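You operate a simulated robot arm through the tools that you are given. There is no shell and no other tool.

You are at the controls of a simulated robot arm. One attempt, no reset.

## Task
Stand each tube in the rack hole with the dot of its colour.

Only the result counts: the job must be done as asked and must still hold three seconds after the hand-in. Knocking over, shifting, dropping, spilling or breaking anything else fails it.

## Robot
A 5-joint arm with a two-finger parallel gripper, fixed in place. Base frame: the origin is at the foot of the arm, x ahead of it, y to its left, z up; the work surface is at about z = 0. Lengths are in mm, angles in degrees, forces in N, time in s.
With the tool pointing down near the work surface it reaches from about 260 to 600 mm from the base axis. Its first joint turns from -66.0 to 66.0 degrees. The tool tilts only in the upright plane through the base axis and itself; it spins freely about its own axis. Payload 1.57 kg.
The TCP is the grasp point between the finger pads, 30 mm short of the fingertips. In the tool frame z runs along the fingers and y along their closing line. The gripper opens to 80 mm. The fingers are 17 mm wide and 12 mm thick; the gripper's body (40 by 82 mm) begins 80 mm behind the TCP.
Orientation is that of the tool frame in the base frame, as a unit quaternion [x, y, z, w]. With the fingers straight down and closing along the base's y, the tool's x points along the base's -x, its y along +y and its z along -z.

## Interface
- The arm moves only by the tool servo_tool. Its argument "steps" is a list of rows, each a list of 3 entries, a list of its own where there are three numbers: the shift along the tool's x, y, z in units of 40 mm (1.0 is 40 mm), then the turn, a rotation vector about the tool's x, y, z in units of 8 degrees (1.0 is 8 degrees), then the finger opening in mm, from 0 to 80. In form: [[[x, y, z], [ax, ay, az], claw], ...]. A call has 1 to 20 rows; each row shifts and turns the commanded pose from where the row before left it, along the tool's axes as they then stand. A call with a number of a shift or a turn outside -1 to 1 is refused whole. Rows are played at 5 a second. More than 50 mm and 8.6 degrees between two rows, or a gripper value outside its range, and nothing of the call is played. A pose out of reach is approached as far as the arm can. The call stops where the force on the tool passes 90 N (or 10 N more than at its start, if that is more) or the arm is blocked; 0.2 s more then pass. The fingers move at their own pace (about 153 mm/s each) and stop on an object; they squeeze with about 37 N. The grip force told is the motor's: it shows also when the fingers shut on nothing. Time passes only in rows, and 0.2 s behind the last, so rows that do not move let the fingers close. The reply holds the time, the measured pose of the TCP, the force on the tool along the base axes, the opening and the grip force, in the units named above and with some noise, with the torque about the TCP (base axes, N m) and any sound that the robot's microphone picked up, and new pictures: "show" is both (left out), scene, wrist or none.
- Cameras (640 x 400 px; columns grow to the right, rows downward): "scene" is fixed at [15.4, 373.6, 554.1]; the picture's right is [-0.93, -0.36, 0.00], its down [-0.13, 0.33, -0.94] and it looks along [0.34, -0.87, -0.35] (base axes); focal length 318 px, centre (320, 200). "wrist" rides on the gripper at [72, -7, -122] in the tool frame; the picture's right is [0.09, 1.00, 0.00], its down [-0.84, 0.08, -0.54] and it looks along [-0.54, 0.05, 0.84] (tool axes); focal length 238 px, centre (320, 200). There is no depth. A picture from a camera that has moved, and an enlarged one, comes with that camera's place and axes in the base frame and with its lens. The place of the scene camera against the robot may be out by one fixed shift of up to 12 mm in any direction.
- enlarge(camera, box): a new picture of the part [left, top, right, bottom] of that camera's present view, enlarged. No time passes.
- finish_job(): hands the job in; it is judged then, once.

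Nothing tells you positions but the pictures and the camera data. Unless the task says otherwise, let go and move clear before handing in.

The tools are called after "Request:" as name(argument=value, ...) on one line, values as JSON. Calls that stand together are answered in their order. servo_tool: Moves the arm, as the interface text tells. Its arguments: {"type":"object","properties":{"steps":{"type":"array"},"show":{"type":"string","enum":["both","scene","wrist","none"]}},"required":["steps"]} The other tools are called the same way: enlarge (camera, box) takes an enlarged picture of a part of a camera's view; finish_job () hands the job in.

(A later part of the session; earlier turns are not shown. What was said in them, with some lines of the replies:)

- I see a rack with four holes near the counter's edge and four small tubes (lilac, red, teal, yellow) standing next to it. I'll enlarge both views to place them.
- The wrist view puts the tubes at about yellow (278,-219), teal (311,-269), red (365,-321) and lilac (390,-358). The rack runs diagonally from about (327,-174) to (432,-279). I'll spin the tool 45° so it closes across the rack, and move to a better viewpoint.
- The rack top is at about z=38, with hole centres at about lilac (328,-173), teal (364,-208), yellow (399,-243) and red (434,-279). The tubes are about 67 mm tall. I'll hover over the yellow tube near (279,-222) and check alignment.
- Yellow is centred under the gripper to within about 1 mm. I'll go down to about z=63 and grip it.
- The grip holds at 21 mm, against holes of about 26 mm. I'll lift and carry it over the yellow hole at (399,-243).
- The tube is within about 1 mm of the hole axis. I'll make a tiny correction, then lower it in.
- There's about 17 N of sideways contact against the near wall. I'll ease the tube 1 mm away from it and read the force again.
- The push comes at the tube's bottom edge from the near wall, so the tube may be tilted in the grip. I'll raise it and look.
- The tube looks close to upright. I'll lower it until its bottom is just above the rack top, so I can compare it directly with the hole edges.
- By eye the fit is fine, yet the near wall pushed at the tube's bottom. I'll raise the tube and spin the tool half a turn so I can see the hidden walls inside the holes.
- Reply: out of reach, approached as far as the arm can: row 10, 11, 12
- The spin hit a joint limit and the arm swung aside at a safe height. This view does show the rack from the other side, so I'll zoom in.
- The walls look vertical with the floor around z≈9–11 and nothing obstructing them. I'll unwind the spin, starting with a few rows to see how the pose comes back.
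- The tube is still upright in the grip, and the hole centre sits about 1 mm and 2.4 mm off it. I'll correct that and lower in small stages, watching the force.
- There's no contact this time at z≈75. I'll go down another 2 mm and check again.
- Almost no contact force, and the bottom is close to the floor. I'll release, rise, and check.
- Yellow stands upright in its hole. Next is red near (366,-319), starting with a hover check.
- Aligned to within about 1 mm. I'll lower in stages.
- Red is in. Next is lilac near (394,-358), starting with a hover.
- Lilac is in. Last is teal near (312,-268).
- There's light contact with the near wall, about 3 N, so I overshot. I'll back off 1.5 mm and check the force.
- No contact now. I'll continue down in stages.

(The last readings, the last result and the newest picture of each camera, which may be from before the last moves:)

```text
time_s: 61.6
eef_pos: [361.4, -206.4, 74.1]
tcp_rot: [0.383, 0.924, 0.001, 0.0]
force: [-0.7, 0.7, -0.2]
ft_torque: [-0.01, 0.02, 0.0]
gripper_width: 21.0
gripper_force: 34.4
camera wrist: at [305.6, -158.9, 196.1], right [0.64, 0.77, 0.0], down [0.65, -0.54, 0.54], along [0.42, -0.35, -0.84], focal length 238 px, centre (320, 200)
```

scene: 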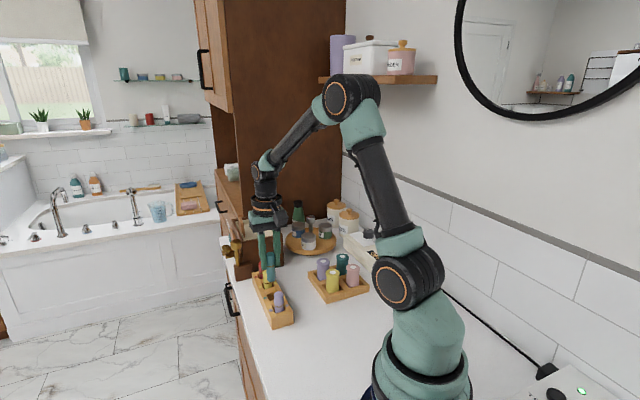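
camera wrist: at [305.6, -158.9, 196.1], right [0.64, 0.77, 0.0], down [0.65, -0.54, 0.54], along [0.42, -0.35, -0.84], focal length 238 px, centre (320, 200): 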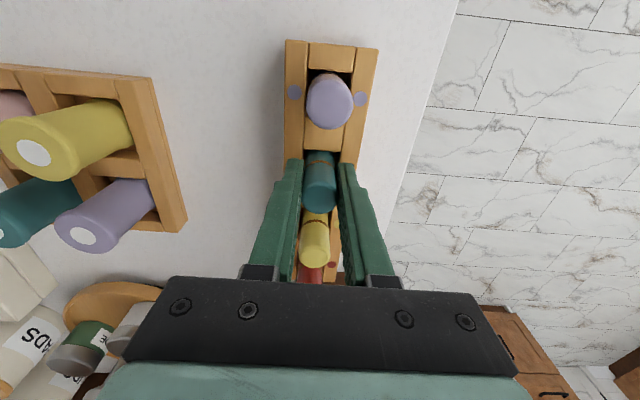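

Request:
servo_tool(steps=[[[0, 0, 0.05], [0, 0, 0], 10], [[0, 0, 0], [0, 0, 0], 10]], show="none")

Request:
servo_tool(steps=[[[0, 0, 0], [0, 0, 0], 26], [[0, 0, 0], [0, 0, 0], 40], [[0, 0, 0], [0, 0, 0], 40], [[0, 0, -0.4], [0, 0, 0], 40], [[0, 0, -0.8], [0, 0, 0], 40], [[0, 0, -0.8], [0, 0, 0], 44], [[0.9, -0.2, -0.6], [0, 0, 0], 44], [[0.9, -0.2, -0.6], [0, 0, 0], 44], [[0, 0, 0], [0, 0, 0], 44]])

Request:
enlarge(camera="wrist", box=[240, 90, 400, 230])

Request:
enlarge(camera="scene", box=[230, 240, 390, 340])

```text
time_s: 62.2
eef_pos: [360.6, -206.3, 72.0]
tcp_rot: [0.383, 0.924, 0.001, 0.0]
force: [-0.3, 0.8, 0.2]
ft_torque: [-0.03, 0.01, 0.0]
gripper_width: 21.1
gripper_force: 34.6
```

```text
time_s: 64.2
eef_pos: [302.1, -163.9, 202.1]
tcp_rot: [0.384, 0.923, 0.0, 0.0]
force: [0.8, 0.2, -0.5]
ft_torque: [0.0, -0.05, -0.01]
gripper_width: 44.2
gripper_force: 0.1
camera wrist: at [246.1, -115.9, 325.1], right [0.64, 0.77, 0.0], down [0.65, -0.54, 0.54], along [0.42, -0.35, -0.84], focal length 238 px, centre (320, 200)
```

scene: 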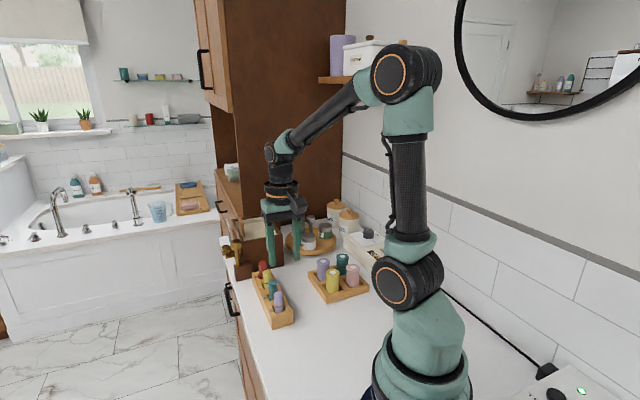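
wrist: 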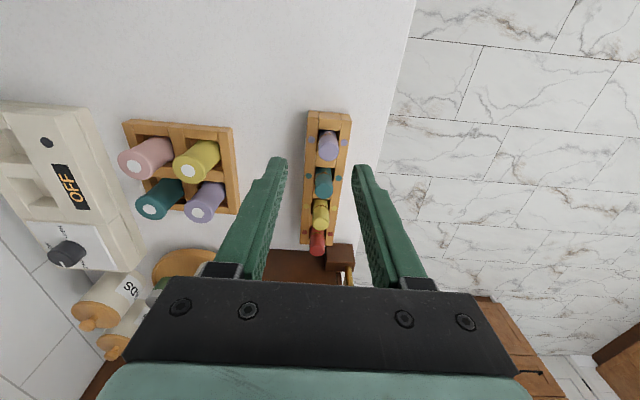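

```text
2.86 times, centred on (320, 160) of wrist
camera zoom: at [246.1, -115.9, 325.1], right [0.64, 0.77, 0.0], down [0.65, -0.54, 0.54], along [0.42, -0.35, -0.84], focal length 681 px, centre (320, 314)
```

zoom: 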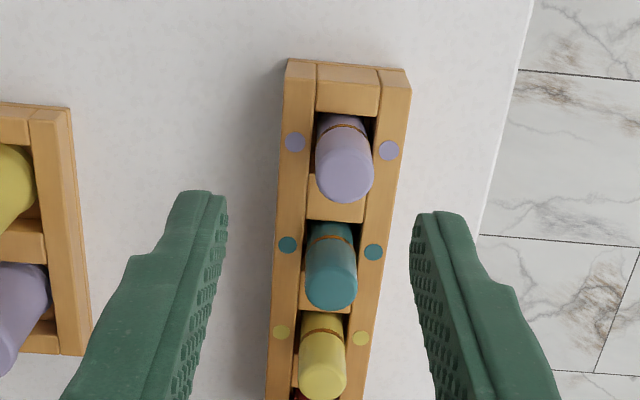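

```text
4.00 times, centred on (310, 290) of scene
camera zoom: at [15.4, 373.7, 554.1], right [-0.93, -0.36, 0.0], down [-0.13, 0.33, -0.94], along [0.34, -0.87, -0.35], focal length 1271 px, centre (360, -160)
```

zoom: 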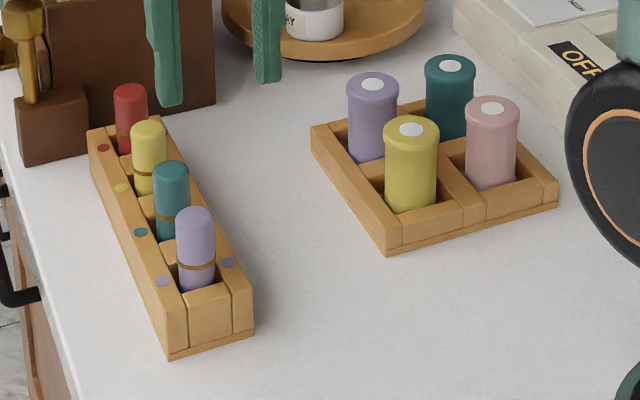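

All four tubes stand upright in the holes with their own colours: red, yellow, teal and lilac. The rack and everything else are where they were in the first picture, and the arm is clear, so I'm handing in.

Request:
finish_job()

```text
The job is handed in.
```

All four tubes are standing upright in the rack holes with the dots of their colours: red, yellow, teal and lilac. I handed the job in with the gripper open and the arm clear; no verdict came back with the hand-in.

- **Contact while inserting:** the yellow tube pressed against a hole wall with about 17 N on its first try. I lifted it out, realigned it and inserted it again without contact. The teal tube touched a wall lightly, at about 3 N, before I corrected it.
- **Arm swing:** partway through, I turned the tool too far and it reached a joint limit. The arm swung sideways by about 160 mm while holding the yellow tube, but well above everything on the counter, and nothing was touched.
- **Rack position:** in the last scene picture the rack and its dots are in the same place as at the start, and nothing else appears to have moved.
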